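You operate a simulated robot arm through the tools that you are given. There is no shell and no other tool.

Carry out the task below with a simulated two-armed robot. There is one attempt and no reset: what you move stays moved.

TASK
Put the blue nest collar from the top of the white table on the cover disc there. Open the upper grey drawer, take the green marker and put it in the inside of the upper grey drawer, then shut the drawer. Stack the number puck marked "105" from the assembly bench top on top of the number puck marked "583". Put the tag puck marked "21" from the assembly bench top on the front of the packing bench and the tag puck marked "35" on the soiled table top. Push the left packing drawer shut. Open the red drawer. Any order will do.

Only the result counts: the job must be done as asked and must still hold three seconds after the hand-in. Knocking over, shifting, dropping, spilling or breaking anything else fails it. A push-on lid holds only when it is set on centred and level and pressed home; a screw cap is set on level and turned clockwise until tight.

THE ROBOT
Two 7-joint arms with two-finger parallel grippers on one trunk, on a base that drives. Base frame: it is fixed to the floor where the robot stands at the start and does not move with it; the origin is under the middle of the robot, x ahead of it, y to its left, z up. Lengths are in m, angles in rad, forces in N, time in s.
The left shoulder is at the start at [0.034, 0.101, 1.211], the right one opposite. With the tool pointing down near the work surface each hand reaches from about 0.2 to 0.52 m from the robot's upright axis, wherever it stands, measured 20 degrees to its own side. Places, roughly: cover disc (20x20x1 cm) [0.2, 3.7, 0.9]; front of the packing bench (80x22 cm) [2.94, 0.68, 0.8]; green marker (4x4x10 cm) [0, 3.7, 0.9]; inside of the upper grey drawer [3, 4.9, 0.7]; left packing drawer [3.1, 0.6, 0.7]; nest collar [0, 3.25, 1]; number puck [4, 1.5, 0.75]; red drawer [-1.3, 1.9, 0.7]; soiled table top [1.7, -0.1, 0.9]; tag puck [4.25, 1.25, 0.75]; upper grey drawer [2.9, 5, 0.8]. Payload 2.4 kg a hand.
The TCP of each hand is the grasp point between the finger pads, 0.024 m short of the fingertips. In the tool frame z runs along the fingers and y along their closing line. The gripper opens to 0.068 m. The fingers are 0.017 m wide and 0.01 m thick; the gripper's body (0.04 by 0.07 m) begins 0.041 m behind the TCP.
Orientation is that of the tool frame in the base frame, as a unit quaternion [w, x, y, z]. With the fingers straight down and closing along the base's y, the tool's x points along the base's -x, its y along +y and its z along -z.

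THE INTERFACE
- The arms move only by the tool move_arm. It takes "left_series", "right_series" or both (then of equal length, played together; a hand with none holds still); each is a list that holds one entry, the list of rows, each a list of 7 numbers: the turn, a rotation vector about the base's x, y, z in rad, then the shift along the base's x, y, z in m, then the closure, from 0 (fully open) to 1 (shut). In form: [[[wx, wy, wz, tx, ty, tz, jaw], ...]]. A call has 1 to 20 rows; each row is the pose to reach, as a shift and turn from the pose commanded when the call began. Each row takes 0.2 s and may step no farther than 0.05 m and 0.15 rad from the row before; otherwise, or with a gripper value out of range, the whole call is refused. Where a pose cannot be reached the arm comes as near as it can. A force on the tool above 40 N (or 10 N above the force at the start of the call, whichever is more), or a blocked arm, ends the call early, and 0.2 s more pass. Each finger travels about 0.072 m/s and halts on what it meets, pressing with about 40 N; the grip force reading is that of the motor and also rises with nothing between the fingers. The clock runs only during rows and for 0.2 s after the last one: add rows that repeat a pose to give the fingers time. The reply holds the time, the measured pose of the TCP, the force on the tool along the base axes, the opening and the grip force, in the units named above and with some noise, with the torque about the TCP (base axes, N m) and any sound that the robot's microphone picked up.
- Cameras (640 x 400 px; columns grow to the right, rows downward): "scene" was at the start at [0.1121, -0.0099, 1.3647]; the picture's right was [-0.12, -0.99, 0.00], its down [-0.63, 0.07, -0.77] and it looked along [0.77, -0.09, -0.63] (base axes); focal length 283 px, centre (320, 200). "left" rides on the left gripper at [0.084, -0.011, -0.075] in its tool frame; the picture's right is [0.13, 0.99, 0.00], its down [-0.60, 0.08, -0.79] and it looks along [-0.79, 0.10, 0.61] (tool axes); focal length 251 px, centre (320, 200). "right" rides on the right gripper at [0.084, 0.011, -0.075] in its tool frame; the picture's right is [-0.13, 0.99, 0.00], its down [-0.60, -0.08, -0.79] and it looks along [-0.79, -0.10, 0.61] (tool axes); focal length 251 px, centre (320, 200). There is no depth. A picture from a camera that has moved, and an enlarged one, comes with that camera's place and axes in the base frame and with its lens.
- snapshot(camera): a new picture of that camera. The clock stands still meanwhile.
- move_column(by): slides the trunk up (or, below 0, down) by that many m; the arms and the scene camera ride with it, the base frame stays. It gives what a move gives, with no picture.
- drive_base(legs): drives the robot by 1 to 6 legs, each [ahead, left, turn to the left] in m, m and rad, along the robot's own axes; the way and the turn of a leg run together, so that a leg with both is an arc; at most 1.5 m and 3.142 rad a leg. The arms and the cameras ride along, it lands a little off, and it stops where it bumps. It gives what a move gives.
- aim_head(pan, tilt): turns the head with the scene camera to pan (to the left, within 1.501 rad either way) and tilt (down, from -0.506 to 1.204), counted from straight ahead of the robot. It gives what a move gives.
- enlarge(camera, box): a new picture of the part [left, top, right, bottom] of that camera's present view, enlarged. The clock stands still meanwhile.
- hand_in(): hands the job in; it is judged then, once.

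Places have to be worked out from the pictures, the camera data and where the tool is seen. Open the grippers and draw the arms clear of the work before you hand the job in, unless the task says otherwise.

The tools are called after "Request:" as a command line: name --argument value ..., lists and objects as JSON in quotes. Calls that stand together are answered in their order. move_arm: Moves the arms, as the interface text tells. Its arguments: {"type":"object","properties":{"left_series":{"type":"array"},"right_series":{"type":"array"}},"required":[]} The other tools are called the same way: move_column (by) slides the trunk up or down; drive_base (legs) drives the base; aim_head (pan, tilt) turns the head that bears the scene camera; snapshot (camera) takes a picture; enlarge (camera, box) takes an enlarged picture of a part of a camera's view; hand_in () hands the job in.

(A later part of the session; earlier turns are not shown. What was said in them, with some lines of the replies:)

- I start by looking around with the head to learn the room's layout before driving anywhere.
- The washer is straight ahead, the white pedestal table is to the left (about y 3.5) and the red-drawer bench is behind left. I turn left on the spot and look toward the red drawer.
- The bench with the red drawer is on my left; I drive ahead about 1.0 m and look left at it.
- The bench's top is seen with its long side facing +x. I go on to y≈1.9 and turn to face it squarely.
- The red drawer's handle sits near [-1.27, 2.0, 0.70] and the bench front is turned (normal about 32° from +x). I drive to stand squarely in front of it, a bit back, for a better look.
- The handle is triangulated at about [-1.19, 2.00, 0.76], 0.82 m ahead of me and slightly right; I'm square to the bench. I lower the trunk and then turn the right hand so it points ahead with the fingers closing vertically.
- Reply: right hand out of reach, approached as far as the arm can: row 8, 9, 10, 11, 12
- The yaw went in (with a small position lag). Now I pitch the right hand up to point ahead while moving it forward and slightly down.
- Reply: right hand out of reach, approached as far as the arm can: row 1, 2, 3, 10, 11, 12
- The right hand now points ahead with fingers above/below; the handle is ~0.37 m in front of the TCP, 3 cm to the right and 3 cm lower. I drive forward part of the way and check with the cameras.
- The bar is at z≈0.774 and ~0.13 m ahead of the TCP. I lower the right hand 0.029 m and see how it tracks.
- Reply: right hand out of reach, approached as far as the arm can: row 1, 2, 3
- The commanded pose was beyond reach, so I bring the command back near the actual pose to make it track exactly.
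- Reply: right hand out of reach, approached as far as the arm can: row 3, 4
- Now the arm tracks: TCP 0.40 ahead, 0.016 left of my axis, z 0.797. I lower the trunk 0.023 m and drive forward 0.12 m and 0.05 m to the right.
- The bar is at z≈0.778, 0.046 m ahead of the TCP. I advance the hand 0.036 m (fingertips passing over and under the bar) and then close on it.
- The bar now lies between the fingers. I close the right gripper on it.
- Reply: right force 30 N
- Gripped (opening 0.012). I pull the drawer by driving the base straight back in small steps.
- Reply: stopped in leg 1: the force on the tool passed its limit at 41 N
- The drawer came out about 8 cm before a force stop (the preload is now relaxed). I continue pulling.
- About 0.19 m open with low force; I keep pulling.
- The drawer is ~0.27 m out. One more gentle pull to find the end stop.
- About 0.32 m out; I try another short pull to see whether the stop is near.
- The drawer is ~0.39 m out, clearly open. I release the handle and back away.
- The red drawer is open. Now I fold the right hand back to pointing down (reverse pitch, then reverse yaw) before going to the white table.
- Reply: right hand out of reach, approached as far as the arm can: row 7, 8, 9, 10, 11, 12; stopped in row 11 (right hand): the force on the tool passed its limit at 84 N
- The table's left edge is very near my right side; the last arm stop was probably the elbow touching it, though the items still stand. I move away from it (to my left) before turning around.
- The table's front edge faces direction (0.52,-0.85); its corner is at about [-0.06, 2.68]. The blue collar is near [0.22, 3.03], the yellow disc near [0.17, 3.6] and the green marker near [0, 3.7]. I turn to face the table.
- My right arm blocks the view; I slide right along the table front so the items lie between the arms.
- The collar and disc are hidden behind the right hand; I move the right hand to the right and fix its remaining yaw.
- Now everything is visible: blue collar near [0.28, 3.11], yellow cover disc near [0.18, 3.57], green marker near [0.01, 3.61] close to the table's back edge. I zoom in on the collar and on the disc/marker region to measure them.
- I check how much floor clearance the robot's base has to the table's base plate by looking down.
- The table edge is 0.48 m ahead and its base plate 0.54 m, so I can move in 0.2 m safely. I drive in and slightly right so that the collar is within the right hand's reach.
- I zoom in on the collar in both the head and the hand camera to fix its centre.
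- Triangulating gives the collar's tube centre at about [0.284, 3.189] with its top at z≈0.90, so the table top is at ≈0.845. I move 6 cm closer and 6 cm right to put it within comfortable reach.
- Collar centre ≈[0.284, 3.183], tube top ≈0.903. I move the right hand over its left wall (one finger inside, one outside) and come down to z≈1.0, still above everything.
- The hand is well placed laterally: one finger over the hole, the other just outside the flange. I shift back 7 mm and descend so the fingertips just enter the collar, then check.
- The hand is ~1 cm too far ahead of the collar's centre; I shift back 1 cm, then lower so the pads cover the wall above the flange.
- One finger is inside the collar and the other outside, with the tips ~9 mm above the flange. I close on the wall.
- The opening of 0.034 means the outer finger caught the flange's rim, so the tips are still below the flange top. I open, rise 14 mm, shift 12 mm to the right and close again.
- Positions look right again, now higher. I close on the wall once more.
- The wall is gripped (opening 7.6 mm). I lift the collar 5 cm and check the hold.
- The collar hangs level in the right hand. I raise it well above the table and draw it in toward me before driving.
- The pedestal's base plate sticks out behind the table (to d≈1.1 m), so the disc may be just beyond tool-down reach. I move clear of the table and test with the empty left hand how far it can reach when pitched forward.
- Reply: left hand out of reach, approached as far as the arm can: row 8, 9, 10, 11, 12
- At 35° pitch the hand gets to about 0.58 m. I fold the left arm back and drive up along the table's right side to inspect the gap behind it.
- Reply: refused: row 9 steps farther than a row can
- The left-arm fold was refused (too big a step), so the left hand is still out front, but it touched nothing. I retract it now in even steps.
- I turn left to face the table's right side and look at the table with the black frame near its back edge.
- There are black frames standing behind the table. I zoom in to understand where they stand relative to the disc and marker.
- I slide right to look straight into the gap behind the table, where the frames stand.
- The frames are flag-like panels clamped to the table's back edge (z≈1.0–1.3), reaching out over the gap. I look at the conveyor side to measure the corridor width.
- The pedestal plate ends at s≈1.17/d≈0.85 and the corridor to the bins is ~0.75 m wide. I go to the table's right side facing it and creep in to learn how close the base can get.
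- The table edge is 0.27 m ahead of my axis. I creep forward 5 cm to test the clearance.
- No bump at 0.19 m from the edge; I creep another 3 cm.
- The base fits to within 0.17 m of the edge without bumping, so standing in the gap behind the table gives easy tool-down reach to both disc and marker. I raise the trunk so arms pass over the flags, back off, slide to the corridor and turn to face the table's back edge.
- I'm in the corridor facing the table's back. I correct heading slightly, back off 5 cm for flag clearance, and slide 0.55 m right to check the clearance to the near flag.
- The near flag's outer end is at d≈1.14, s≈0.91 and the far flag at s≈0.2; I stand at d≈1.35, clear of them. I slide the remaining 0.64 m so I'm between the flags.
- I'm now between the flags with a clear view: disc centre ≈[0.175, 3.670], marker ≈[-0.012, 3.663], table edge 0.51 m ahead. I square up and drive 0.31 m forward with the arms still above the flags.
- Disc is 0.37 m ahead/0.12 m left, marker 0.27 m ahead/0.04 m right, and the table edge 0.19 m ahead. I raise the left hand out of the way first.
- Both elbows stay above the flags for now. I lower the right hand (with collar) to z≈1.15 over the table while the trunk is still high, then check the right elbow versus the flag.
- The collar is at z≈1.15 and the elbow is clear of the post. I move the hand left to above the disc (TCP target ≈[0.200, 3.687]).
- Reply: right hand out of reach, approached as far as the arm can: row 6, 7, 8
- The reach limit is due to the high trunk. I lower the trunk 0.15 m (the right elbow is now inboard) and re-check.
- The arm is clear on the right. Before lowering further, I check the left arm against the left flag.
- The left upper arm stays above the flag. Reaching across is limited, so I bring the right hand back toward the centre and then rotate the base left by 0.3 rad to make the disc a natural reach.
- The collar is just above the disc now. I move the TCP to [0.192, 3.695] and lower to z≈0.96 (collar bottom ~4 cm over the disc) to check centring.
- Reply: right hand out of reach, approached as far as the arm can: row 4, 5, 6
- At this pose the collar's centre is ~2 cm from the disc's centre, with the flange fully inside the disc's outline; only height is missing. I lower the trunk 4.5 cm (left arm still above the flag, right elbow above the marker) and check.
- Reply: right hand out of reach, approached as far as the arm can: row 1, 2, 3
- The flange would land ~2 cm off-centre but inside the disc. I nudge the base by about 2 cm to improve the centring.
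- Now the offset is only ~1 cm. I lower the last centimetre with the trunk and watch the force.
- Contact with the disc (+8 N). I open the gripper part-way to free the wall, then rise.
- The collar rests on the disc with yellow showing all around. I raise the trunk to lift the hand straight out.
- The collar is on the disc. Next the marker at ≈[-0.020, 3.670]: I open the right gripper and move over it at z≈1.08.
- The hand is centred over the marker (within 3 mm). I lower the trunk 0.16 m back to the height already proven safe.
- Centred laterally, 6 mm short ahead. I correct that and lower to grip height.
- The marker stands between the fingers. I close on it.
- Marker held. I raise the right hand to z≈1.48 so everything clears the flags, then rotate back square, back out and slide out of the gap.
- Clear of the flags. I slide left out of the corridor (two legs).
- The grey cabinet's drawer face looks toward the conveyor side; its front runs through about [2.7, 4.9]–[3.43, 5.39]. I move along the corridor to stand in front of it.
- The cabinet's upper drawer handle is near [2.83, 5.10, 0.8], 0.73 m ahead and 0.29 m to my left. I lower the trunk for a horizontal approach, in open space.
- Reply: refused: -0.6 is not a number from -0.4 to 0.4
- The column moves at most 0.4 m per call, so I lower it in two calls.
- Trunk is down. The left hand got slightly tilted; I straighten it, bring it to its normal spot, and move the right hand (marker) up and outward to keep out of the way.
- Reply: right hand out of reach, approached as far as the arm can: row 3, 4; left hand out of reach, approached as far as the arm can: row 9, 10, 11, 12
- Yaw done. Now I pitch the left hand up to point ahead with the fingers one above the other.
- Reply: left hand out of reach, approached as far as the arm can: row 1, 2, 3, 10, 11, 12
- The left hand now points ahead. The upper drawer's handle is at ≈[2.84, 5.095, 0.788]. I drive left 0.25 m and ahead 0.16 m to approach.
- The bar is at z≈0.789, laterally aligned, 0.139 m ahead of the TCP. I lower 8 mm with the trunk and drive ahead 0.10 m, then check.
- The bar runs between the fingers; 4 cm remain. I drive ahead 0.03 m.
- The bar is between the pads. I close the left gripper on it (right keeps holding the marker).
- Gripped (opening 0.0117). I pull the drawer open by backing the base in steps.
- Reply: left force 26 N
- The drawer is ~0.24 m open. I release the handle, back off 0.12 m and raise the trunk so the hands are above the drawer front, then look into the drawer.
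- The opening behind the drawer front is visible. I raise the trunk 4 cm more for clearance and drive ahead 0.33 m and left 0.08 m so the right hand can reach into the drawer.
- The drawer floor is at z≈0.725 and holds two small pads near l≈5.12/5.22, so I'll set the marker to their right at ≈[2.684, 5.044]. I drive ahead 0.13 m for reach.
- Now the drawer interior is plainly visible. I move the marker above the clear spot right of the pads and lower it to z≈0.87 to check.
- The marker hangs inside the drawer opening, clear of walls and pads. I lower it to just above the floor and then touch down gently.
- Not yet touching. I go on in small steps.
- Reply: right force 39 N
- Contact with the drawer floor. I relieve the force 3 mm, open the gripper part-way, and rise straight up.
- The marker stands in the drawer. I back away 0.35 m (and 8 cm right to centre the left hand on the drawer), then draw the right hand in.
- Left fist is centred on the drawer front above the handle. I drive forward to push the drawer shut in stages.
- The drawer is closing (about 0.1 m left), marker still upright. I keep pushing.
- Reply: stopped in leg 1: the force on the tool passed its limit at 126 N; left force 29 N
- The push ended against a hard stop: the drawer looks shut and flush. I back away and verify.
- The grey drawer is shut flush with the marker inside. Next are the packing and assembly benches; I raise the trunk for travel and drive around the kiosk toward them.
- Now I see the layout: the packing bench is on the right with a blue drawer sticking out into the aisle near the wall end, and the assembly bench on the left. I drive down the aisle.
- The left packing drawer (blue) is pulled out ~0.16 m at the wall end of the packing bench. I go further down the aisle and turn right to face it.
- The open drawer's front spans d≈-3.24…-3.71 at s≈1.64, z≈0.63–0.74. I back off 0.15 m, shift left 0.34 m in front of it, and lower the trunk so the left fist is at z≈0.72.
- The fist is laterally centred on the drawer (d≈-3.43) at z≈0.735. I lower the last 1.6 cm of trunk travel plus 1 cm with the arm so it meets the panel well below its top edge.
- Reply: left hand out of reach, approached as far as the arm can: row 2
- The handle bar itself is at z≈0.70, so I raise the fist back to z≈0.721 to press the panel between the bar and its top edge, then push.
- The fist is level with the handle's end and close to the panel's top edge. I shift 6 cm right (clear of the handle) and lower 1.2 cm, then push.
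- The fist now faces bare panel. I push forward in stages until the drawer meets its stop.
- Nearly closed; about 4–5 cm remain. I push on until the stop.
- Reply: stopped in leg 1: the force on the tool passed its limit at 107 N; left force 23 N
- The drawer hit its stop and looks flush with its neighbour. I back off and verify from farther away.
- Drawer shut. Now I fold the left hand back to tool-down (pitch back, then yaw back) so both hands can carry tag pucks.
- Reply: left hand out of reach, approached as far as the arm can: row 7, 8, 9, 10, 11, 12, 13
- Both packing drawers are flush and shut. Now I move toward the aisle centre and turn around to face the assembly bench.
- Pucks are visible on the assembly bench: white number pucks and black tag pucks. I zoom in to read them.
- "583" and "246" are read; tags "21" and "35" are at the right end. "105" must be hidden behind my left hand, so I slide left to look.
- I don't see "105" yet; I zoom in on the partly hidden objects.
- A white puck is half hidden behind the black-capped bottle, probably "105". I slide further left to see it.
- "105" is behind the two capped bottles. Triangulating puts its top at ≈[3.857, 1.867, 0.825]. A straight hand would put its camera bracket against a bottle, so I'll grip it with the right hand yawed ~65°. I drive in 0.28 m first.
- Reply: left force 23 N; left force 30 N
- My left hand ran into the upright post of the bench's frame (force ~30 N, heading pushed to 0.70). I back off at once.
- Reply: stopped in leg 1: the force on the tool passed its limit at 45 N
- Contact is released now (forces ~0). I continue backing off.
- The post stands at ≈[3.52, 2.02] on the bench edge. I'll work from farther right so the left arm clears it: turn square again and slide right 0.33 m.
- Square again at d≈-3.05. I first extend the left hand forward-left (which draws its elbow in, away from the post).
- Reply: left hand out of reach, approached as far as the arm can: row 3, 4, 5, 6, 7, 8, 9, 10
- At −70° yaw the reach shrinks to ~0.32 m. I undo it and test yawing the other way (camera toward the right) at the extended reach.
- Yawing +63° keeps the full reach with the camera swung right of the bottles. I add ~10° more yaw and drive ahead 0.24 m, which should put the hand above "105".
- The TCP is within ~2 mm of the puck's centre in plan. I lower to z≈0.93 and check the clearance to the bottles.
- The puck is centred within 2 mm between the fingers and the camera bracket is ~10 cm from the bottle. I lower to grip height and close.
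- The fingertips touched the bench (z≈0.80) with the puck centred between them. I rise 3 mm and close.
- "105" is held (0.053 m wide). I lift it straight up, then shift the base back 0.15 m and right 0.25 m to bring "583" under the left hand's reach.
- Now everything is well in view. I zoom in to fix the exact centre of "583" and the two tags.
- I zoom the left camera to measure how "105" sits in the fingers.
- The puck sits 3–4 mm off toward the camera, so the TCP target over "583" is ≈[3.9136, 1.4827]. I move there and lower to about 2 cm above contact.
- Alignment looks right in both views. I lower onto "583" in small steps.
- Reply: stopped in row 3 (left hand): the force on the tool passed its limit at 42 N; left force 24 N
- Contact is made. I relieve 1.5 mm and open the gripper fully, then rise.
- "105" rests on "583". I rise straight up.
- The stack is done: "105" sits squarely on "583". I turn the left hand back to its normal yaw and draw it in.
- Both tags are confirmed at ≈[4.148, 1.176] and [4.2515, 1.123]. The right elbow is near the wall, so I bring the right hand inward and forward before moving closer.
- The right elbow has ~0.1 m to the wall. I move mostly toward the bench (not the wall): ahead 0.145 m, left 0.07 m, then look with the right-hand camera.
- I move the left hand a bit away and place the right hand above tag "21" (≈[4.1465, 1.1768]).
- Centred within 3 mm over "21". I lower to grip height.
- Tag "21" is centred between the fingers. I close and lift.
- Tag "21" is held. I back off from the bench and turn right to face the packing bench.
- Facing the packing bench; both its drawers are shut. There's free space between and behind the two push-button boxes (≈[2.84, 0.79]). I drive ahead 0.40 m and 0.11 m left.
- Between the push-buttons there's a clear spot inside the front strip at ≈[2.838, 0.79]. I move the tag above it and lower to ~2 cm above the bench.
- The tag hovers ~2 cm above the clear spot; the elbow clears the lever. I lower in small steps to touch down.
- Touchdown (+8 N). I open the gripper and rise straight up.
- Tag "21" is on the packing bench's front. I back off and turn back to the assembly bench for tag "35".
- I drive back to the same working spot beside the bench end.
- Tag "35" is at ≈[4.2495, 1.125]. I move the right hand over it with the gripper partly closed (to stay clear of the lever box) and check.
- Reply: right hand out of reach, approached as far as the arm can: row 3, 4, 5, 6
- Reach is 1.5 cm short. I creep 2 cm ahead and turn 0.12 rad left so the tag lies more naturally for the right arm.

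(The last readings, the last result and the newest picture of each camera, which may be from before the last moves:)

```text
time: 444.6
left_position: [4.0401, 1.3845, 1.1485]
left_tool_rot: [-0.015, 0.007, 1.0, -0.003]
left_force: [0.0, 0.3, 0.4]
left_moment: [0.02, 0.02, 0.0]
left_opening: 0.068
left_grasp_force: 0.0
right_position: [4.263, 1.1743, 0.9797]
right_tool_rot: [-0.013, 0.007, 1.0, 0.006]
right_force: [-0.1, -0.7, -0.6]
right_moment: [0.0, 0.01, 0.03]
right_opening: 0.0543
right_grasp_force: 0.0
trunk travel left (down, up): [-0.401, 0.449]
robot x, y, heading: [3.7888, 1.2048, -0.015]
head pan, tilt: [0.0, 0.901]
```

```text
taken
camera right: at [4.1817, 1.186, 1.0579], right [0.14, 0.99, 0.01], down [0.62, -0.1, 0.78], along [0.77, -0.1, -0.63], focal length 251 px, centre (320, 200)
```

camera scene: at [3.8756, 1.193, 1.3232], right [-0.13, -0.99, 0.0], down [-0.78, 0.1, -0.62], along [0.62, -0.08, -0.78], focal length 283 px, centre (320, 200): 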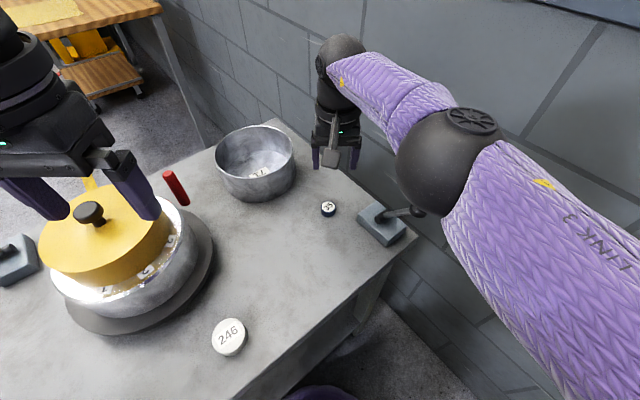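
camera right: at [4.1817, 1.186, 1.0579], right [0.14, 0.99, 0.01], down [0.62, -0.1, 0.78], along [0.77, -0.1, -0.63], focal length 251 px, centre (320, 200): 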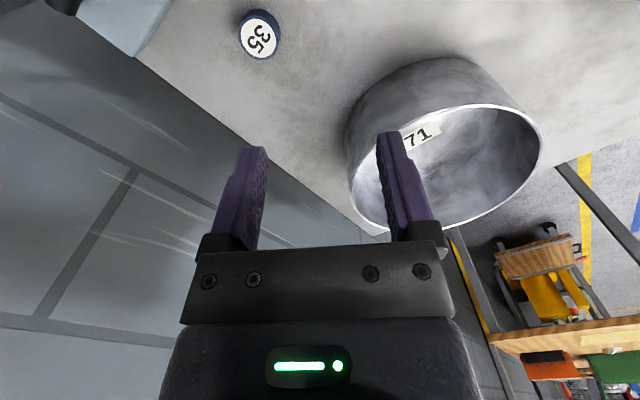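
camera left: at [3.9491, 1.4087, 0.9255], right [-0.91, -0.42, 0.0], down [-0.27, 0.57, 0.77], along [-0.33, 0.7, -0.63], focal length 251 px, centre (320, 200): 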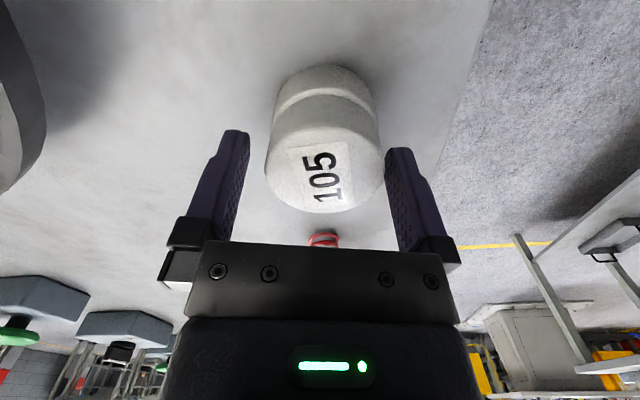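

I shift the hand back over the tag and lower to z≈0.90 to verify.

Request:
move_arm --right_series '[[[0, 0, 0, -0.006, -0.0242, 0, 0.2], [0, 0, 0, -0.0115, -0.0483, 0, 0.2], [0, 0, 0, -0.0115, -0.0483, -0.04, 0.2], [0, 0, 0, -0.0115, -0.0483, -0.08, 0.2], [0, 0, 0, -0.0115, -0.0483, -0.08, 0.2]]]'

Request:
snapshot --camera "right"

Request:
snapshot --camera "scene"

```text
time: 445.8
left_position: [4.0397, 1.3844, 1.1484]
left_tool_rot: [-0.014, 0.008, 1.0, -0.002]
left_force: [-0.2, -0.7, 0.3]
left_moment: [0.01, 0.01, -0.02]
left_opening: 0.0678
left_grasp_force: 0.1
right_position: [4.2498, 1.1235, 0.8991]
right_tool_rot: [-0.013, 0.006, 1.0, 0.006]
right_force: [-0.1, 0.9, -0.6]
right_moment: [0.01, 0.0, -0.02]
right_opening: 0.0544
right_grasp_force: 0.0
trunk travel left (down, up): [-0.401, 0.449]
robot x, y, heading: [3.7885, 1.2072, -0.013]
head pan, tilt: [0.0, 0.901]
```

```text
taken
camera right: at [4.1689, 1.1366, 0.9785], right [0.14, 0.99, 0.01], down [0.62, -0.1, 0.78], along [0.77, -0.1, -0.63], focal length 251 px, centre (320, 200)
```

right: 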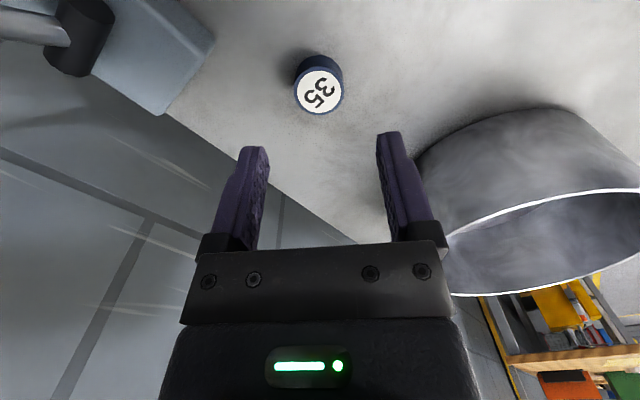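

```text
taken
camera scene: at [3.8965, 1.2044, 1.3232], right [-0.01, -1.0, 0.0], down [-0.78, 0.01, -0.62], along [0.62, -0.01, -0.78], focal length 283 px, centre (320, 200)
```

scene: 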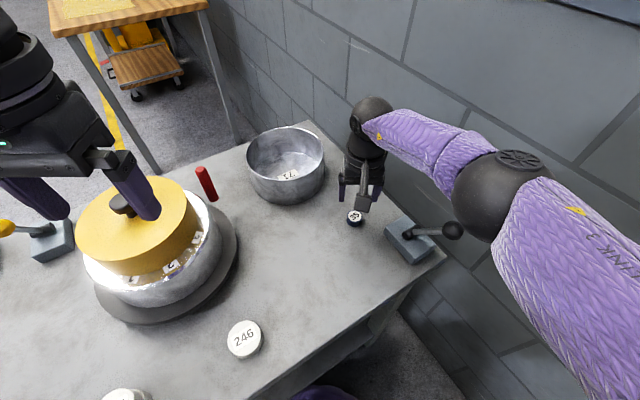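

Centred within 3 mm and elbow clear of the lever. I lower to grip height and close.

Request:
move_arm --right_series '[[[0, 0, 0, 0.002, 0.002, -0.025, 0.2], [0, 0, 0, 0.002, 0.002, -0.05, 0.2], [0, 0, 0, 0.002, 0.002, -0.068, 0.2], [0, 0, 0, 0.002, 0.002, -0.068, 0.2], [0, 0, 0, 0.002, 0.002, -0.068, 0.5], [0, 0, 0, 0.002, 0.002, -0.068, 1], [0, 0, 0, 0.002, 0.002, -0.068, 1], [0, 0, 0, 0.002, 0.002, -0.068, 1]]]'

Request:
snapshot --camera "right"

```text
time: 447.6
left_position: [4.0408, 1.3846, 1.1477]
left_tool_rot: [-0.015, 0.008, 1.0, -0.003]
left_force: [0.1, -0.3, 0.5]
left_moment: [-0.03, -0.01, 0.01]
left_opening: 0.0681
left_grasp_force: 0.1
right_position: [4.2401, 1.1236, 0.8424]
right_tool_rot: [-0.013, 0.007, 1.0, 0.007]
right_force: [0.3, -1.4, 0.2]
right_moment: [0.01, -0.02, 0.01]
right_opening: 0.0
right_grasp_force: 23.9
right hand out of reach, approached as far as the arm can: row 2, 3, 4, 5, 6, 7, 8
trunk travel left (down, up): [-0.401, 0.449]
robot x, y, heading: [3.7919, 1.203, -0.012]
head pan, tilt: [0.0, 0.901]
```

```text
taken
camera right: at [4.1587, 1.1363, 0.9206], right [0.14, 0.99, 0.01], down [0.62, -0.1, 0.78], along [0.77, -0.1, -0.63], focal length 251 px, centre (320, 200)
```

right: 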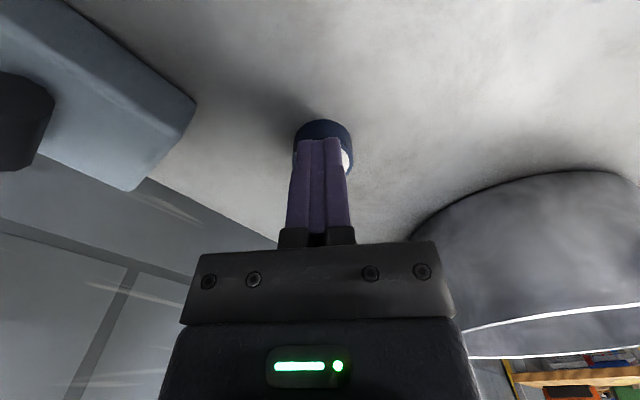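

The arm fell 1 cm short at the lower height and closed just above the tag. I reopen, rise, lift the left hand, and will lower the trunk 0.1 m for better reach.

Request:
move_arm --right_series '[[[0, 0, 0, 0, 0, 0.03, 0.2], [0, 0, 0, 0, 0, 0.06, 0.2], [0, 0, 0, 0, 0, 0.09, 0.2], [0, 0, 0, 0, 0, 0.12, 0.2], [0, 0, 0, 0, 0, 0.12, 0.2]]]' --left_series '[[[0, 0, 0, 0, 0, 0.03, 0], [0, 0, 0, 0, 0, 0.06, 0], [0, 0, 0, 0, 0, 0.09, 0], [0, 0, 0, 0, 0, 0.12, 0], [0, 0, 0, 0, 0, 0.12, 0]]]'

Request:
snapshot --camera "right"

```text
time: 448.8
left_position: [4.0387, 1.3844, 1.2699]
left_tool_rot: [-0.015, 0.007, 1.0, -0.003]
left_force: [0.3, 0.9, 0.3]
left_moment: [0.01, 0.03, -0.01]
left_opening: 0.068
left_grasp_force: 0.1
right_position: [4.2411, 1.123, 0.9641]
right_tool_rot: [-0.013, 0.006, 1.0, 0.006]
right_force: [-0.4, 0.8, 0.0]
right_moment: [-0.03, -0.03, -0.04]
right_opening: 0.0545
right_grasp_force: 0.1
trunk travel left (down, up): [-0.401, 0.449]
robot x, y, heading: [3.7879, 1.2029, -0.012]
head pan, tilt: [0.0, 0.901]
```

```text
taken
camera right: at [4.1596, 1.1354, 1.042], right [0.14, 0.99, 0.01], down [0.62, -0.1, 0.78], along [0.77, -0.1, -0.63], focal length 251 px, centre (320, 200)
```

right: 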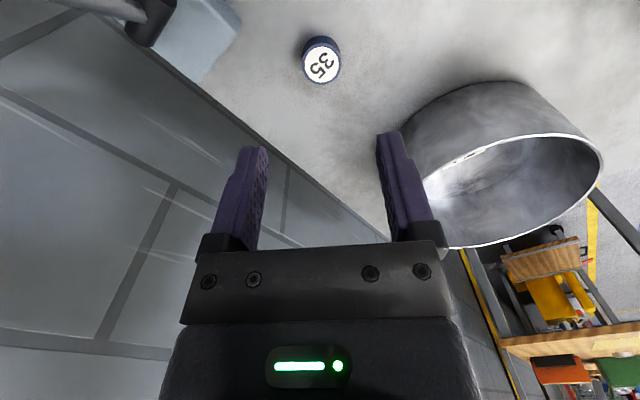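

The tag is undisturbed at ≈[4.2525, 1.1257]. I lower the trunk 0.1 m, then re-centre and descend.

Request:
move_column --by -0.1

Request:
move_arm --right_series '[[[0, 0, 0, 0.006, 0.0015, 0, 0.2], [0, 0, 0, 0.0115, 0.003, 0, 0.2], [0, 0, 0, 0.0115, 0.003, 0, 0.2]]]'

Request:
snapshot --camera "right"

```text
time: 450.1
left_position: [4.0404, 1.3839, 1.1687]
left_tool_rot: [-0.015, 0.008, 1.0, -0.002]
left_force: [0.4, -0.1, -0.1]
left_moment: [-0.01, 0.02, 0.0]
left_opening: 0.068
left_grasp_force: 0.1
right_position: [4.2398, 1.1238, 0.865]
right_tool_rot: [-0.012, 0.006, 1.0, 0.008]
right_force: [-0.3, 0.1, -0.3]
right_moment: [0.02, 0.02, -0.03]
right_opening: 0.0545
right_grasp_force: 0.0
trunk travel left (down, up): [-0.301, 0.549]
robot x, y, heading: [3.7874, 1.2087, -0.015]
head pan, tilt: [0.0, 0.901]
```

```text
time: 450.9
left_position: [4.0408, 1.3836, 1.1682]
left_tool_rot: [-0.014, 0.008, 1.0, -0.002]
left_force: [-0.4, 1.0, 0.2]
left_moment: [-0.01, 0.01, 0.01]
left_opening: 0.0679
left_grasp_force: 0.0
right_position: [4.2511, 1.1274, 0.8626]
right_tool_rot: [-0.013, 0.006, 1.0, 0.006]
right_force: [0.7, -0.4, 0.1]
right_moment: [-0.05, -0.01, 0.04]
right_opening: 0.0546
right_grasp_force: 0.2
trunk travel left (down, up): [-0.301, 0.549]
robot x, y, heading: [3.7914, 1.2058, -0.01]
head pan, tilt: [0.0, 0.901]
```

```text
taken
camera right: at [4.1705, 1.1402, 0.9409], right [0.14, 0.99, 0.01], down [0.62, -0.1, 0.78], along [0.77, -0.1, -0.63], focal length 251 px, centre (320, 200)
```

right: 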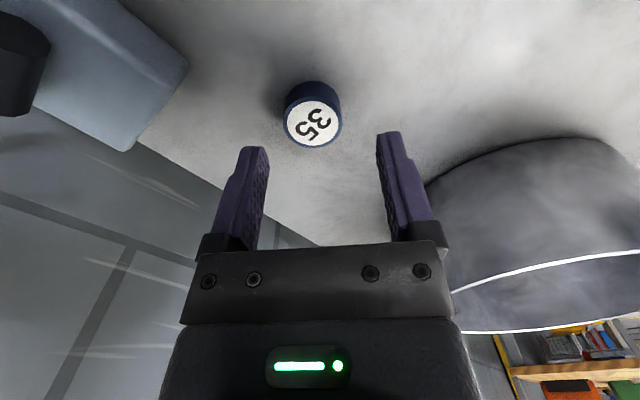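

Reach is fine now and the tag is centred. I descend to z≈0.83 and close.

Request:
move_arm --right_series '[[[0, 0, 0, 0.0005, -0.002, -0.012, 0.2], [0, 0, 0, 0.0005, -0.002, -0.024, 0.2], [0, 0, 0, 0.0005, -0.002, -0.032, 0.2], [0, 0, 0, 0.0005, -0.002, -0.032, 0.2]]]'

Request:
enlarge --camera "right" --box '[200, 60, 440, 260]'

```text
time: 451.9
left_position: [4.0411, 1.3841, 1.168]
left_tool_rot: [-0.014, 0.008, 1.0, -0.003]
left_force: [0.0, 0.5, 0.9]
left_moment: [-0.01, -0.02, -0.01]
left_opening: 0.0681
left_grasp_force: 0.0
right_position: [4.2522, 1.1256, 0.8297]
right_tool_rot: [-0.013, 0.005, 1.0, 0.007]
right_force: [-0.5, 0.2, 0.6]
right_moment: [-0.03, -0.02, -0.01]
right_opening: 0.0542
right_grasp_force: 0.1
trunk travel left (down, up): [-0.301, 0.549]
robot x, y, heading: [3.7961, 1.2021, -0.012]
head pan, tilt: [0.0, 0.901]
```

```text
2.00 times, centred on (320, 160) of right
camera zoom: at [4.1714, 1.1377, 0.9086], right [0.14, 0.99, 0.01], down [0.62, -0.1, 0.78], along [0.77, -0.1, -0.63], focal length 503 px, centre (320, 280)
```

zoom: 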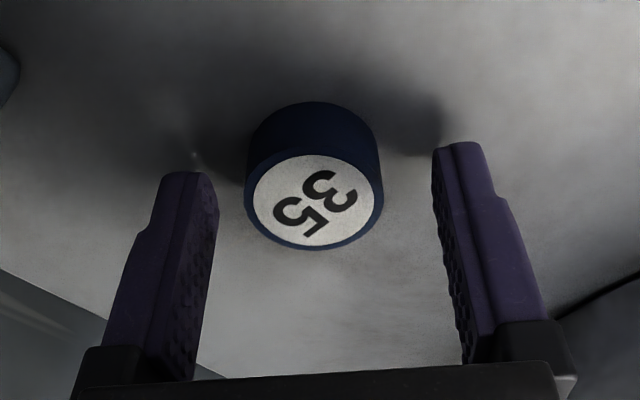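

The tag sits centred between the fingers, same as "21" did. I close and lift.

Request:
move_arm --right_series '[[[0, 0, 0, 0, 0, 0, 0.5], [0, 0, 0, 0, 0, 0, 1], [0, 0, 0, 0, 0, 0, 1], [0, 0, 0, 0, 0, 0, 1]]]'

Request:
move_arm --right_series '[[[0, 0, 0, 0, 0, 0.03, 1], [0, 0, 0, 0, 0, 0.07, 1], [0, 0, 0, 0, 0, 0.11, 1], [0, 0, 0, -0.01, 0, 0.15, 1], [0, 0, 0, -0.02, 0, 0.19, 1], [0, 0, 0, -0.03, 0, 0.23, 1], [0, 0, 0, -0.04, 0, 0.27, 1], [0, 0, 0, -0.05, 0, 0.3, 1]]]'

Request:
snapshot --camera "right"

```text
time: 452.9
left_position: [4.0396, 1.3833, 1.168]
left_tool_rot: [-0.016, 0.008, 1.0, -0.001]
left_force: [-0.3, -0.1, 0.2]
left_moment: [0.03, -0.03, 0.0]
left_opening: 0.068
left_grasp_force: 0.1
right_position: [4.253, 1.1264, 0.8308]
right_tool_rot: [-0.013, 0.006, 1.0, 0.006]
right_force: [0.3, 0.6, 0.8]
right_moment: [-0.03, -0.02, 0.01]
right_opening: 0.0308
right_grasp_force: 40.0
trunk travel left (down, up): [-0.301, 0.549]
robot x, y, heading: [3.7908, 1.2056, -0.01]
head pan, tilt: [0.0, 0.901]
```

```text
time: 454.7
left_position: [4.0418, 1.3825, 1.1684]
left_tool_rot: [-0.014, 0.007, 1.0, -0.002]
left_force: [0.9, 0.6, 0.7]
left_moment: [-0.01, -0.02, -0.01]
left_opening: 0.068
left_grasp_force: 0.0
right_position: [4.202, 1.1245, 1.1314]
right_tool_rot: [-0.013, 0.006, 1.0, 0.005]
right_force: [0.3, 0.9, -0.2]
right_moment: [0.04, 0.0, -0.01]
right_opening: 0.0319
right_grasp_force: 40.2
trunk travel left (down, up): [-0.301, 0.549]
robot x, y, heading: [3.7869, 1.206, -0.01]
head pan, tilt: [0.0, 0.901]
```

```text
taken
camera right: at [4.122, 1.1369, 1.21], right [0.14, 0.99, 0.01], down [0.62, -0.1, 0.78], along [0.77, -0.1, -0.63], focal length 251 px, centre (320, 200)
```

right: 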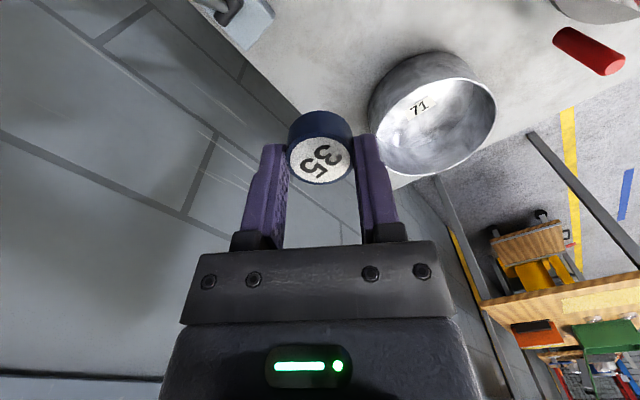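

Tag "35" is held. I back away from the bench, face the wall, and reverse out of the aisle.

Request:
drive_base --legs '[[-0.32, 0, 0], [0, 0, -0.986], [-1.2, 0, 0], [-1.0, 0, 0]]'

Request:
aim_head --pan -0.6 --tilt 0.5

Request:
snapshot --camera "scene"

```text
time: 469.9
left_position: [2.5734, 2.9894, 1.1679]
left_tool_rot: [-0.014, 0.49, 0.872, 0.005]
left_force: [-0.3, 0.5, 0.0]
left_moment: [-0.01, 0.02, 0.01]
left_opening: 0.068
left_grasp_force: 0.2
right_position: [2.4413, 2.7147, 1.1315]
right_tool_rot: [-0.008, 0.488, 0.872, 0.012]
right_force: [0.1, -0.6, -0.1]
right_moment: [0.01, -0.02, 0.02]
right_opening: 0.0316
right_grasp_force: 40.2
trunk travel left (down, up): [-0.301, 0.549]
robot x, y, heading: [2.2877, 3.1018, -1.023]
head pan, tilt: [0.0, 0.901]
```

```text
time: 470.9
left_position: [2.5746, 2.9895, 1.1691]
left_tool_rot: [-0.014, 0.491, 0.871, 0.005]
left_force: [0.6, 0.2, 0.7]
left_moment: [-0.02, -0.02, -0.02]
left_opening: 0.0679
left_grasp_force: 0.0
right_position: [2.4426, 2.7142, 1.1318]
right_tool_rot: [-0.008, 0.488, 0.873, 0.011]
right_force: [-0.2, 0.5, -1.0]
right_moment: [0.0, 0.02, 0.0]
right_opening: 0.0314
right_grasp_force: 39.6
trunk travel left (down, up): [-0.301, 0.549]
robot x, y, heading: [2.2873, 3.1056, -1.022]
head pan, tilt: [-0.6, 0.499]
```

```text
taken
camera scene: at [2.3093, 2.9737, 1.2561], right [-1.0, 0.05, 0.0], down [0.02, 0.48, -0.88], along [-0.04, -0.88, -0.48], focal length 283 px, centre (320, 200)
```

scene: 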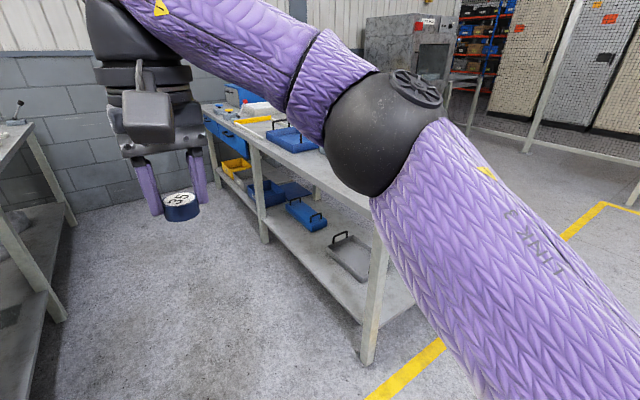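

I slide right past the end of the packing bench.

Request:
drive_base --legs '[[0, 0, 0.026], [0, -0.85, 0], [0, -0.85, 0]]'

Request:
aim_head --pan 0.0 --tilt 0.35

Request:
snapshot --camera "scene"

```text
time: 480.1
left_position: [1.1349, 2.0446, 1.1678]
left_tool_rot: [-0.015, 0.473, 0.881, 0.005]
left_force: [0.5, -0.2, 0.4]
left_moment: [-0.01, -0.01, -0.02]
left_opening: 0.0679
left_grasp_force: 0.0
right_position: [1.0128, 1.7633, 1.1318]
right_tool_rot: [-0.009, 0.47, 0.882, 0.012]
right_force: [0.2, 0.4, -0.4]
right_moment: [0.01, 0.0, -0.03]
right_opening: 0.0313
right_grasp_force: 39.8
trunk travel left (down, up): [-0.301, 0.549]
robot x, y, heading: [0.8483, 2.1475, -0.974]
head pan, tilt: [-0.6, 0.499]
```

```text
time: 481.1
left_position: [1.1346, 2.0445, 1.1678]
left_tool_rot: [-0.015, 0.473, 0.881, 0.004]
left_force: [-0.5, 0.1, -0.2]
left_moment: [0.0, 0.02, 0.02]
left_opening: 0.0678
left_grasp_force: 0.1
right_position: [1.0144, 1.764, 1.1317]
right_tool_rot: [-0.009, 0.471, 0.882, 0.011]
right_force: [0.2, 0.4, -1.4]
right_moment: [0.0, 0.01, 0.02]
right_opening: 0.0313
right_grasp_force: 39.4
trunk travel left (down, up): [-0.301, 0.549]
robot x, y, heading: [0.8452, 2.1484, -0.977]
head pan, tilt: [0.0, 0.351]
```

```text
taken
camera scene: at [0.9241, 2.032, 1.2698], right [-0.83, -0.56, 0.0], down [-0.19, 0.29, -0.94], along [0.52, -0.78, -0.34], focal length 283 px, centre (320, 200)
```

scene: 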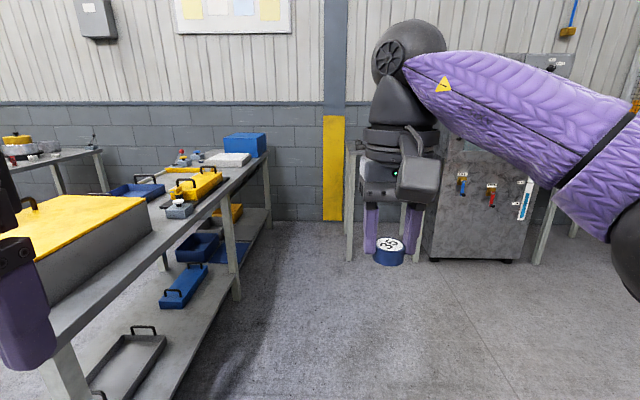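

The soiled table is ahead (front legs at s≈-0.30…0.24, d≈-3.1), left of the washer. I drive ahead 1.3 m and 0.12 m right, then look.

Request:
drive_base --legs '[[1.3, -0.12, -0.02]]'

Request:
aim_head --pan -0.1 --tilt 0.5

Request:
snapshot --camera "scene"

```text
time: 487.6
left_position: [1.7396, 0.8767, 1.1678]
left_tool_rot: [-0.015, 0.486, 0.874, 0.005]
left_force: [-0.1, -0.1, 0.0]
left_moment: [0.02, 0.0, 0.01]
left_opening: 0.0683
left_grasp_force: 0.0
right_position: [1.6089, 0.6016, 1.1323]
right_tool_rot: [-0.008, 0.485, 0.875, 0.012]
right_force: [0.6, -0.3, -0.2]
right_moment: [-0.05, -0.02, -0.02]
right_opening: 0.0314
right_grasp_force: 40.2
trunk travel left (down, up): [-0.301, 0.549]
robot x, y, heading: [1.4591, 0.9851, -1.015]
head pan, tilt: [0.0, 0.351]
```

```text
time: 488.3
left_position: [1.7391, 0.8783, 1.1682]
left_tool_rot: [-0.014, 0.487, 0.873, 0.005]
left_force: [0.3, 0.1, 0.4]
left_moment: [0.02, 0.02, 0.0]
left_opening: 0.068
left_grasp_force: 0.0
right_position: [1.6099, 0.6, 1.1314]
right_tool_rot: [-0.008, 0.484, 0.875, 0.011]
right_force: [-0.3, 0.6, -0.1]
right_moment: [0.02, 0.01, 0.01]
right_opening: 0.0315
right_grasp_force: 39.3
trunk travel left (down, up): [-0.301, 0.549]
robot x, y, heading: [1.4535, 0.9928, -1.01]
head pan, tilt: [-0.099, 0.499]
```

```text
taken
camera scene: at [1.5191, 0.8687, 1.2561], right [-0.9, -0.44, 0.0], down [-0.21, 0.43, -0.88], along [0.39, -0.79, -0.48], focal length 283 px, centre (320, 200)
```

scene: 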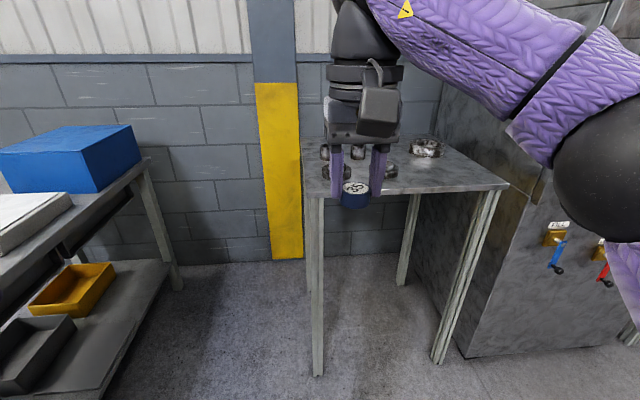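

The soiled table's top is ≈0.89 high with a few dark parts on it. I move closer to look down on it and choose a free spot.

Request:
drive_base --legs '[[0.42, -0.1, 0.01]]'

Request:
move_column --by 0.1

Request:
aim_head --pan -0.1 --tilt 0.8

Request:
snapshot --camera "scene"

Request:
snapshot --camera "right"

```text
time: 491.0
left_position: [1.8836, 0.468, 1.1675]
left_tool_rot: [-0.015, 0.483, 0.875, 0.004]
left_force: [-0.3, 0.7, 1.1]
left_moment: [0.01, -0.02, -0.02]
left_opening: 0.0682
left_grasp_force: 0.0
right_position: [1.7557, 0.1909, 1.1303]
right_tool_rot: [-0.008, 0.481, 0.877, 0.012]
right_force: [0.2, 0.3, -0.1]
right_moment: [0.0, 0.0, -0.03]
right_opening: 0.0315
right_grasp_force: 39.8
trunk travel left (down, up): [-0.301, 0.549]
robot x, y, heading: [1.5974, 0.5828, -1.002]
head pan, tilt: [-0.099, 0.499]
```

```text
time: 492.3
left_position: [1.884, 0.4683, 1.268]
left_tool_rot: [-0.014, 0.483, 0.875, 0.005]
left_force: [0.6, 0.1, 0.6]
left_moment: [-0.01, -0.01, 0.03]
left_opening: 0.068
left_grasp_force: 0.1
right_position: [1.7565, 0.1913, 1.2313]
right_tool_rot: [-0.009, 0.482, 0.876, 0.011]
right_force: [-0.6, 1.0, -0.1]
right_moment: [0.01, -0.03, 0.02]
right_opening: 0.0316
right_grasp_force: 39.7
trunk travel left (down, up): [-0.401, 0.449]
robot x, y, heading: [1.5997, 0.5801, -1.006]
head pan, tilt: [-0.099, 0.499]
```

```text
time: 493.1
left_position: [1.8842, 0.4692, 1.2674]
left_tool_rot: [-0.014, 0.482, 0.876, 0.005]
left_force: [1.1, 0.3, 0.1]
left_moment: [-0.02, -0.03, 0.02]
left_opening: 0.0678
left_grasp_force: 0.1
right_position: [1.7559, 0.1918, 1.2313]
right_tool_rot: [-0.009, 0.481, 0.876, 0.011]
right_force: [-0.2, -0.1, -0.1]
right_moment: [-0.02, -0.01, 0.01]
right_opening: 0.0313
right_grasp_force: 40.5
trunk travel left (down, up): [-0.401, 0.449]
robot x, y, heading: [1.5965, 0.5805, -1.001]
head pan, tilt: [-0.099, 0.799]
```

```text
taken
camera scene: at [1.65, 0.482, 1.3311], right [-0.89, -0.45, 0.0], down [-0.32, 0.64, -0.7], along [0.31, -0.62, -0.72], focal length 283 px, centre (320, 200)
```

scene: 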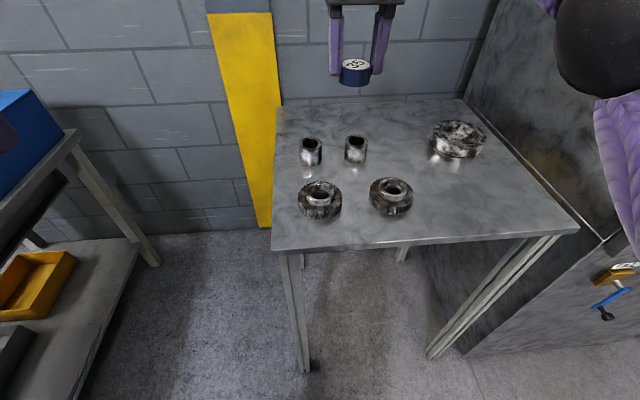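

```text
taken
camera right: at [1.7213, 0.2666, 1.3095], right [0.91, 0.42, 0.01], down [0.26, -0.57, 0.78], along [0.33, -0.7, -0.63], focal length 251 px, centre (320, 200)
```

right: 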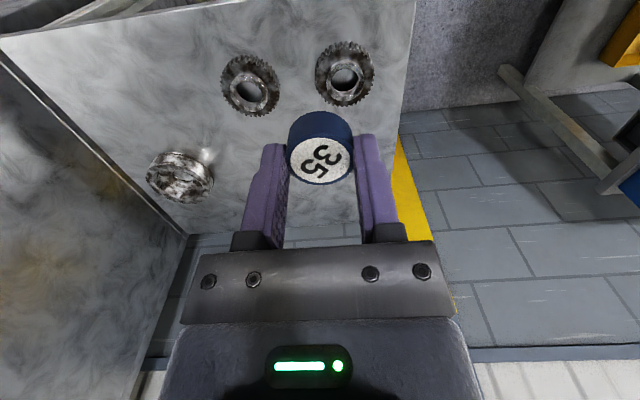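

The front-right part of the table is free. I'll set tag "35" at ≈[1.582, -0.013]. I move 7 cm ahead and 13 cm right.

Request:
drive_base --legs '[[0.07, -0.13, 0]]'

Request:
snapshot --camera "scene"

```text
time: 494.5
left_position: [1.8101, 0.338, 1.267]
left_tool_rot: [-0.014, 0.482, 0.876, 0.005]
left_force: [0.2, -0.8, 0.3]
left_moment: [0.02, 0.01, -0.03]
left_opening: 0.0681
left_grasp_force: 0.1
right_position: [1.6812, 0.0611, 1.2312]
right_tool_rot: [-0.009, 0.482, 0.876, 0.012]
right_force: [0.1, -1.1, 0.1]
right_moment: [0.0, 0.01, 0.04]
right_opening: 0.0314
right_grasp_force: 39.9
trunk travel left (down, up): [-0.401, 0.449]
robot x, y, heading: [1.5236, 0.4518, -1.008]
head pan, tilt: [-0.099, 0.799]
```

```text
taken
camera scene: at [1.5758, 0.3513, 1.331], right [-0.89, -0.45, 0.0], down [-0.32, 0.64, -0.7], along [0.31, -0.62, -0.72], focal length 283 px, centre (320, 200)
```

scene: 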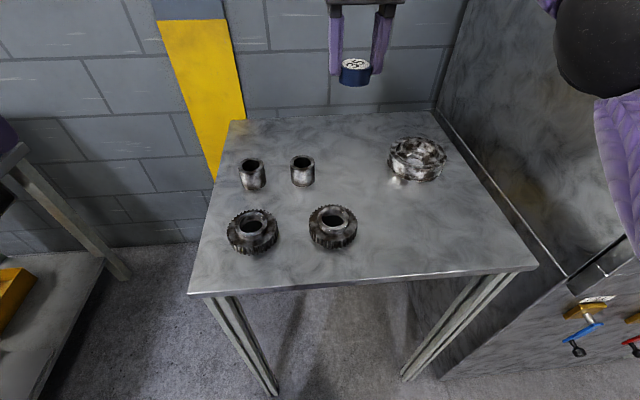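

I move above the free spot and lower to a few centimetres above the table.

Request:
move_arm --right_series '[[[0, 0, 0, -0.033, -0.0248, 0, 1], [0, 0, 0, -0.066, -0.0495, 0, 1], [0, 0, 0, -0.0988, -0.0743, 0, 1], [0, 0, 0, -0.0988, -0.0743, -0.045, 1], [0, 0, 0, -0.0988, -0.0743, -0.09, 1], [0, 0, 0, -0.0988, -0.0743, -0.135, 1], [0, 0, 0, -0.0988, -0.0743, -0.18, 1], [0, 0, 0, -0.0988, -0.0743, -0.22, 1], [0, 0, 0, -0.0988, -0.0743, -0.25, 1], [0, 0, 0, -0.0988, -0.0743, -0.25, 1]]]'

Request:
snapshot --camera "scene"

Request:
snapshot --camera "right"

```text
time: 496.7
left_position: [1.81, 0.339, 1.2683]
left_tool_rot: [-0.013, 0.483, 0.876, 0.005]
left_force: [0.0, 0.9, -0.4]
left_moment: [0.01, -0.04, 0.02]
left_opening: 0.0681
left_grasp_force: 0.0
right_position: [1.5827, -0.012, 0.981]
right_tool_rot: [-0.008, 0.482, 0.876, 0.012]
right_force: [0.4, 0.3, -0.7]
right_moment: [0.01, -0.03, -0.01]
right_opening: 0.0315
right_grasp_force: 40.2
trunk travel left (down, up): [-0.401, 0.449]
robot x, y, heading: [1.5288, 0.451, -1.006]
head pan, tilt: [-0.099, 0.799]
```

```text
taken
camera scene: at [1.5761, 0.3521, 1.3311], right [-0.89, -0.45, 0.0], down [-0.32, 0.64, -0.7], along [0.31, -0.62, -0.72], focal length 283 px, centre (320, 200)
```

scene: 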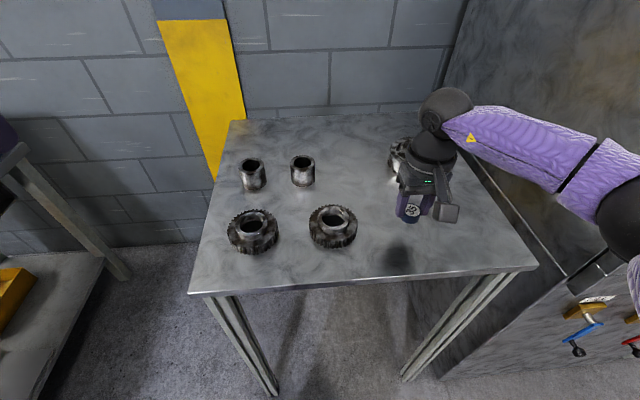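

```text
taken
camera right: at [1.5484, 0.063, 1.0586], right [0.91, 0.42, 0.01], down [0.26, -0.57, 0.78], along [0.33, -0.7, -0.63], focal length 251 px, centre (320, 200)
```

right: 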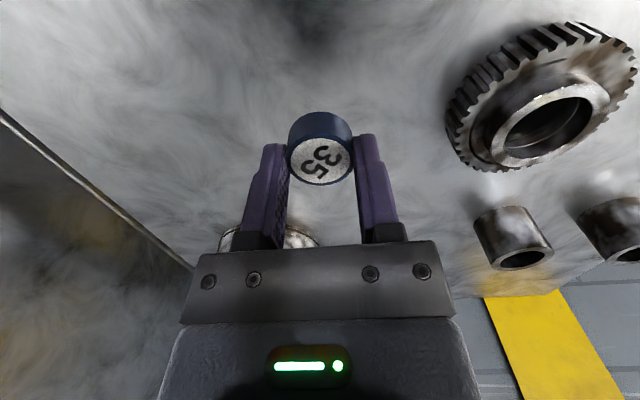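

The spot below the tag is clear. I lower to just above the table, then touch down gently.

Request:
move_arm --right_series '[[[0, 0, 0, 0, 0, -0.015, 1], [0, 0, 0, 0, 0, -0.03, 1], [0, 0, 0, 0, 0, -0.04, 1], [0, 0, 0, 0, 0, -0.04, 1]]]'

Request:
move_arm --right_series '[[[0, 0, 0, 0, 0, -0.004, 1], [0, 0, 0, 0, 0, -0.008, 1], [0, 0, 0, 0, 0, -0.008, 1]]]'

Request:
snapshot --camera "right"

```text
time: 497.7
left_position: [1.8094, 0.3387, 1.2678]
left_tool_rot: [-0.013, 0.483, 0.876, 0.005]
left_force: [0.3, -0.5, -1.0]
left_moment: [-0.01, -0.02, -0.02]
left_opening: 0.068
left_grasp_force: 0.1
right_position: [1.5824, -0.0137, 0.942]
right_tool_rot: [-0.008, 0.481, 0.877, 0.012]
right_force: [-0.3, 0.4, -0.8]
right_moment: [0.02, -0.02, 0.02]
right_opening: 0.0315
right_grasp_force: 39.9
trunk travel left (down, up): [-0.401, 0.449]
robot x, y, heading: [1.524, 0.4484, -1.006]
head pan, tilt: [-0.099, 0.799]
```

```text
time: 498.5
left_position: [1.8103, 0.3386, 1.2674]
left_tool_rot: [-0.014, 0.484, 0.875, 0.005]
left_force: [0.4, -0.1, 0.6]
left_moment: [0.01, -0.01, 0.0]
left_opening: 0.0677
left_grasp_force: 0.0
right_position: [1.5837, -0.0126, 0.9335]
right_tool_rot: [-0.009, 0.482, 0.876, 0.012]
right_force: [0.2, -0.6, -0.5]
right_moment: [0.01, 0.01, 0.0]
right_opening: 0.0314
right_grasp_force: 39.5
trunk travel left (down, up): [-0.401, 0.449]
robot x, y, heading: [1.5255, 0.4476, -1.006]
head pan, tilt: [-0.099, 0.799]
```

```text
taken
camera right: at [1.5489, 0.0624, 1.0113], right [0.91, 0.42, 0.01], down [0.26, -0.57, 0.78], along [0.33, -0.7, -0.63], focal length 251 px, centre (320, 200)
```

right: 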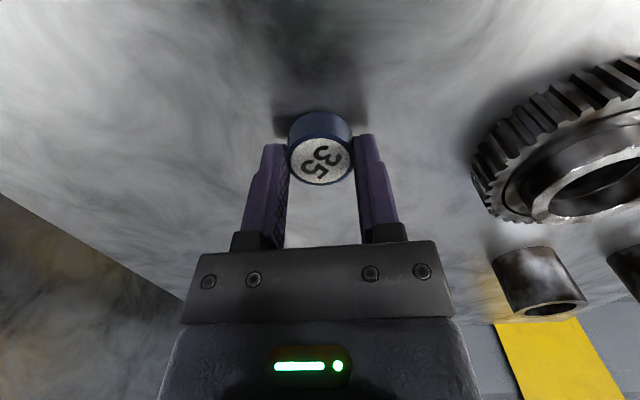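

Close to the surface now. I go down in 4–5 mm steps until contact.

Request:
move_arm --right_series '[[[0, 0, 0, 0, 0, -0.003, 1], [0, 0, 0, 0, 0, -0.006, 1], [0, 0, 0, 0, 0, -0.006, 1]]]'

Request:
move_arm --right_series '[[[0, 0, 0, 0, 0, -0.002, 1], [0, 0, 0, 0, 0, -0.005, 1], [0, 0, 0, 0, 0, -0.005, 1]]]'

```text
time: 499.3
left_position: [1.8101, 0.3401, 1.2683]
left_tool_rot: [-0.014, 0.483, 0.875, 0.003]
left_force: [0.1, 1.0, -0.9]
left_moment: [-0.02, 0.03, 0.02]
left_opening: 0.0678
left_grasp_force: 0.0
right_position: [1.5829, -0.0132, 0.9298]
right_tool_rot: [-0.006, 0.482, 0.876, 0.009]
right_force: [-0.1, -7.7, 37.3]
right_moment: [-0.18, 0.16, -0.03]
right_opening: 0.0312
right_grasp_force: 39.6
trunk travel left (down, up): [-0.401, 0.449]
robot x, y, heading: [1.5241, 0.45, -1.006]
head pan, tilt: [-0.099, 0.799]
```

```text
time: 500.1
left_position: [1.8096, 0.3405, 1.2688]
left_tool_rot: [-0.014, 0.483, 0.875, 0.004]
left_force: [-0.4, 0.7, 0.6]
left_moment: [0.0, 0.01, -0.02]
left_opening: 0.0681
left_grasp_force: 0.0
right_position: [1.5829, -0.0121, 0.9249]
right_tool_rot: [-0.006, 0.483, 0.876, 0.01]
right_force: [1.0, -6.5, 43.4]
right_moment: [-0.29, 0.04, 0.01]
right_opening: 0.0313
right_grasp_force: 40.5
trunk travel left (down, up): [-0.401, 0.449]
robot x, y, heading: [1.5217, 0.4489, -1.002]
head pan, tilt: [-0.099, 0.799]
```

Contact made (I pressed a bit hard). I relieve 4 mm, open, and rise.

Request:
move_arm --right_series '[[[0, 0, 0, 0, 0, 0.004, 1], [0, 0, 0, 0, 0, 0.004, 0.4], [0, 0, 0, 0, 0, 0.004, 0.25], [0, 0, 0, 0, 0, 0.004, 0.25], [0, 0, 0, 0, 0, 0.03, 0.25], [0, 0, 0, 0, 0, 0.07, 0.25], [0, 0, 0, 0, 0, 0.11, 0.25], [0, 0, 0, 0, 0, 0.15, 0.1], [0, 0, 0, 0, 0, 0.19, 0], [0, 0, 0, 0, 0, 0.23, 0], [0, 0, 0, 0, 0, 0.27, 0], [0, 0, 0, 0, 0, 0.29, 0]]]'

Request:
snapshot --camera "scene"

```text
time: 502.7
left_position: [1.8106, 0.3384, 1.268]
left_tool_rot: [-0.015, 0.483, 0.875, 0.005]
left_force: [-1.8, 0.6, 0.3]
left_moment: [0.01, -0.04, 0.0]
left_opening: 0.0678
left_grasp_force: 0.0
right_position: [1.5839, -0.0125, 1.2126]
right_tool_rot: [-0.009, 0.481, 0.876, 0.012]
right_force: [-0.1, 0.6, 0.0]
right_moment: [0.01, 0.02, 0.02]
right_opening: 0.068
right_grasp_force: 0.2
trunk travel left (down, up): [-0.401, 0.449]
robot x, y, heading: [1.5221, 0.4484, -1.005]
head pan, tilt: [-0.099, 0.799]
```

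```text
taken
camera scene: at [1.5763, 0.3523, 1.3311], right [-0.89, -0.45, 0.0], down [-0.32, 0.64, -0.7], along [0.31, -0.62, -0.72], focal length 283 px, centre (320, 200)
```

scene: 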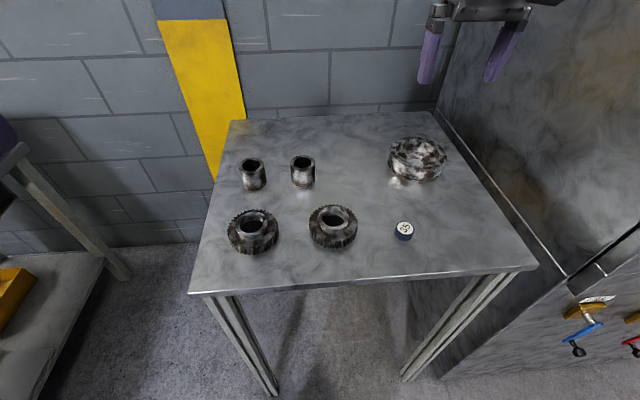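

Tag "35" lies flat on the soiled table, its neighbours undisturbed. I back away so both open, empty hands are clear of the work, and take a final look.

Request:
drive_base --legs '[[-0.45, 0.05, 0]]'

Request:
aim_head --pan 0.0 --tilt 0.5

Request:
snapshot --camera "scene"

```text
time: 505.4
left_position: [1.6127, 0.7437, 1.2681]
left_tool_rot: [-0.015, 0.485, 0.874, 0.005]
left_force: [0.7, 0.0, -0.8]
left_moment: [0.01, 0.0, 0.0]
left_opening: 0.0681
left_grasp_force: 0.1
right_position: [1.3827, 0.3915, 1.2129]
right_tool_rot: [-0.008, 0.484, 0.875, 0.011]
right_force: [0.4, 0.2, 0.0]
right_moment: [0.01, 0.03, 0.03]
right_opening: 0.0682
right_grasp_force: 0.1
trunk travel left (down, up): [-0.401, 0.449]
robot x, y, heading: [1.3224, 0.8541, -1.01]
head pan, tilt: [-0.099, 0.799]
```

```text
time: 506.2
left_position: [1.6119, 0.7431, 1.2684]
left_tool_rot: [-0.014, 0.486, 0.874, 0.005]
left_force: [-0.2, 0.6, 1.3]
left_moment: [-0.02, 0.01, -0.03]
left_opening: 0.0676
left_grasp_force: 0.2
right_position: [1.3831, 0.3924, 1.2134]
right_tool_rot: [-0.008, 0.484, 0.875, 0.012]
right_force: [0.9, 0.5, -0.9]
right_moment: [-0.02, 0.03, 0.05]
right_opening: 0.068
right_grasp_force: 0.1
trunk travel left (down, up): [-0.401, 0.449]
robot x, y, heading: [1.3279, 0.858, -1.008]
head pan, tilt: [0.0, 0.499]
```

```text
taken
camera scene: at [1.3902, 0.753, 1.357], right [-0.85, -0.53, 0.0], down [-0.26, 0.41, -0.88], along [0.47, -0.74, -0.48], focal length 283 px, centre (320, 200)
```

scene: 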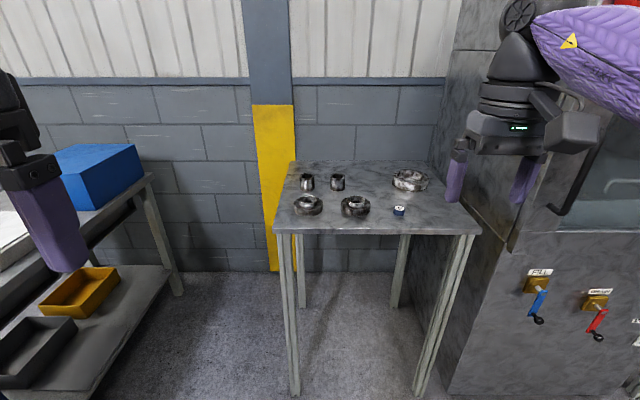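

Everything asked for is in place: the collar on the disc, the marker in the shut grey drawer, 105 on 583, tags 21 and 35 placed, the packing drawer shut and the red drawer open. The hands are empty and clear, so I hand in.

Request:
hand_in

```text
The job is handed in.
```

The job is handed in. From what the cameras showed, every part of the task is done:

- **Collar:** the blue nest collar rests on the yellow cover disc, about 1 cm off centre, with its flange inside the disc's edge.
- **Marker:** the green marker stands in the upper grey drawer, which is pushed shut and flush.
- **Pucks:** "105" sits squarely on "583".
- **Tags:** "21" is on the front of the packing bench, between the two push-buttons. "35" is on the front right of the soiled table.
- **Drawers:** the left packing drawer is shut and flush with its neighbour. The red drawer is about 0.39 m open.

There were several hard contacts along the way:

- **White table:** while folding back after the red drawer, the right arm stopped on an 84 N force, probably its elbow against the table.
- **Assembly bench:** the left hand ran into an upright post of the bench's frame at about 30 N, turning the robot a little.
- **Drawers:** both pushed drawers ended hard against their stops, at 126 N (grey) and 107 N (packing).
- **Soiled table:** I pressed tag "35" down at about 43 N before releasing it.

In the pictures taken afterwards nothing looked knocked over or moved. I did not go back for a final look at the white table or the grey drawer before handing in.
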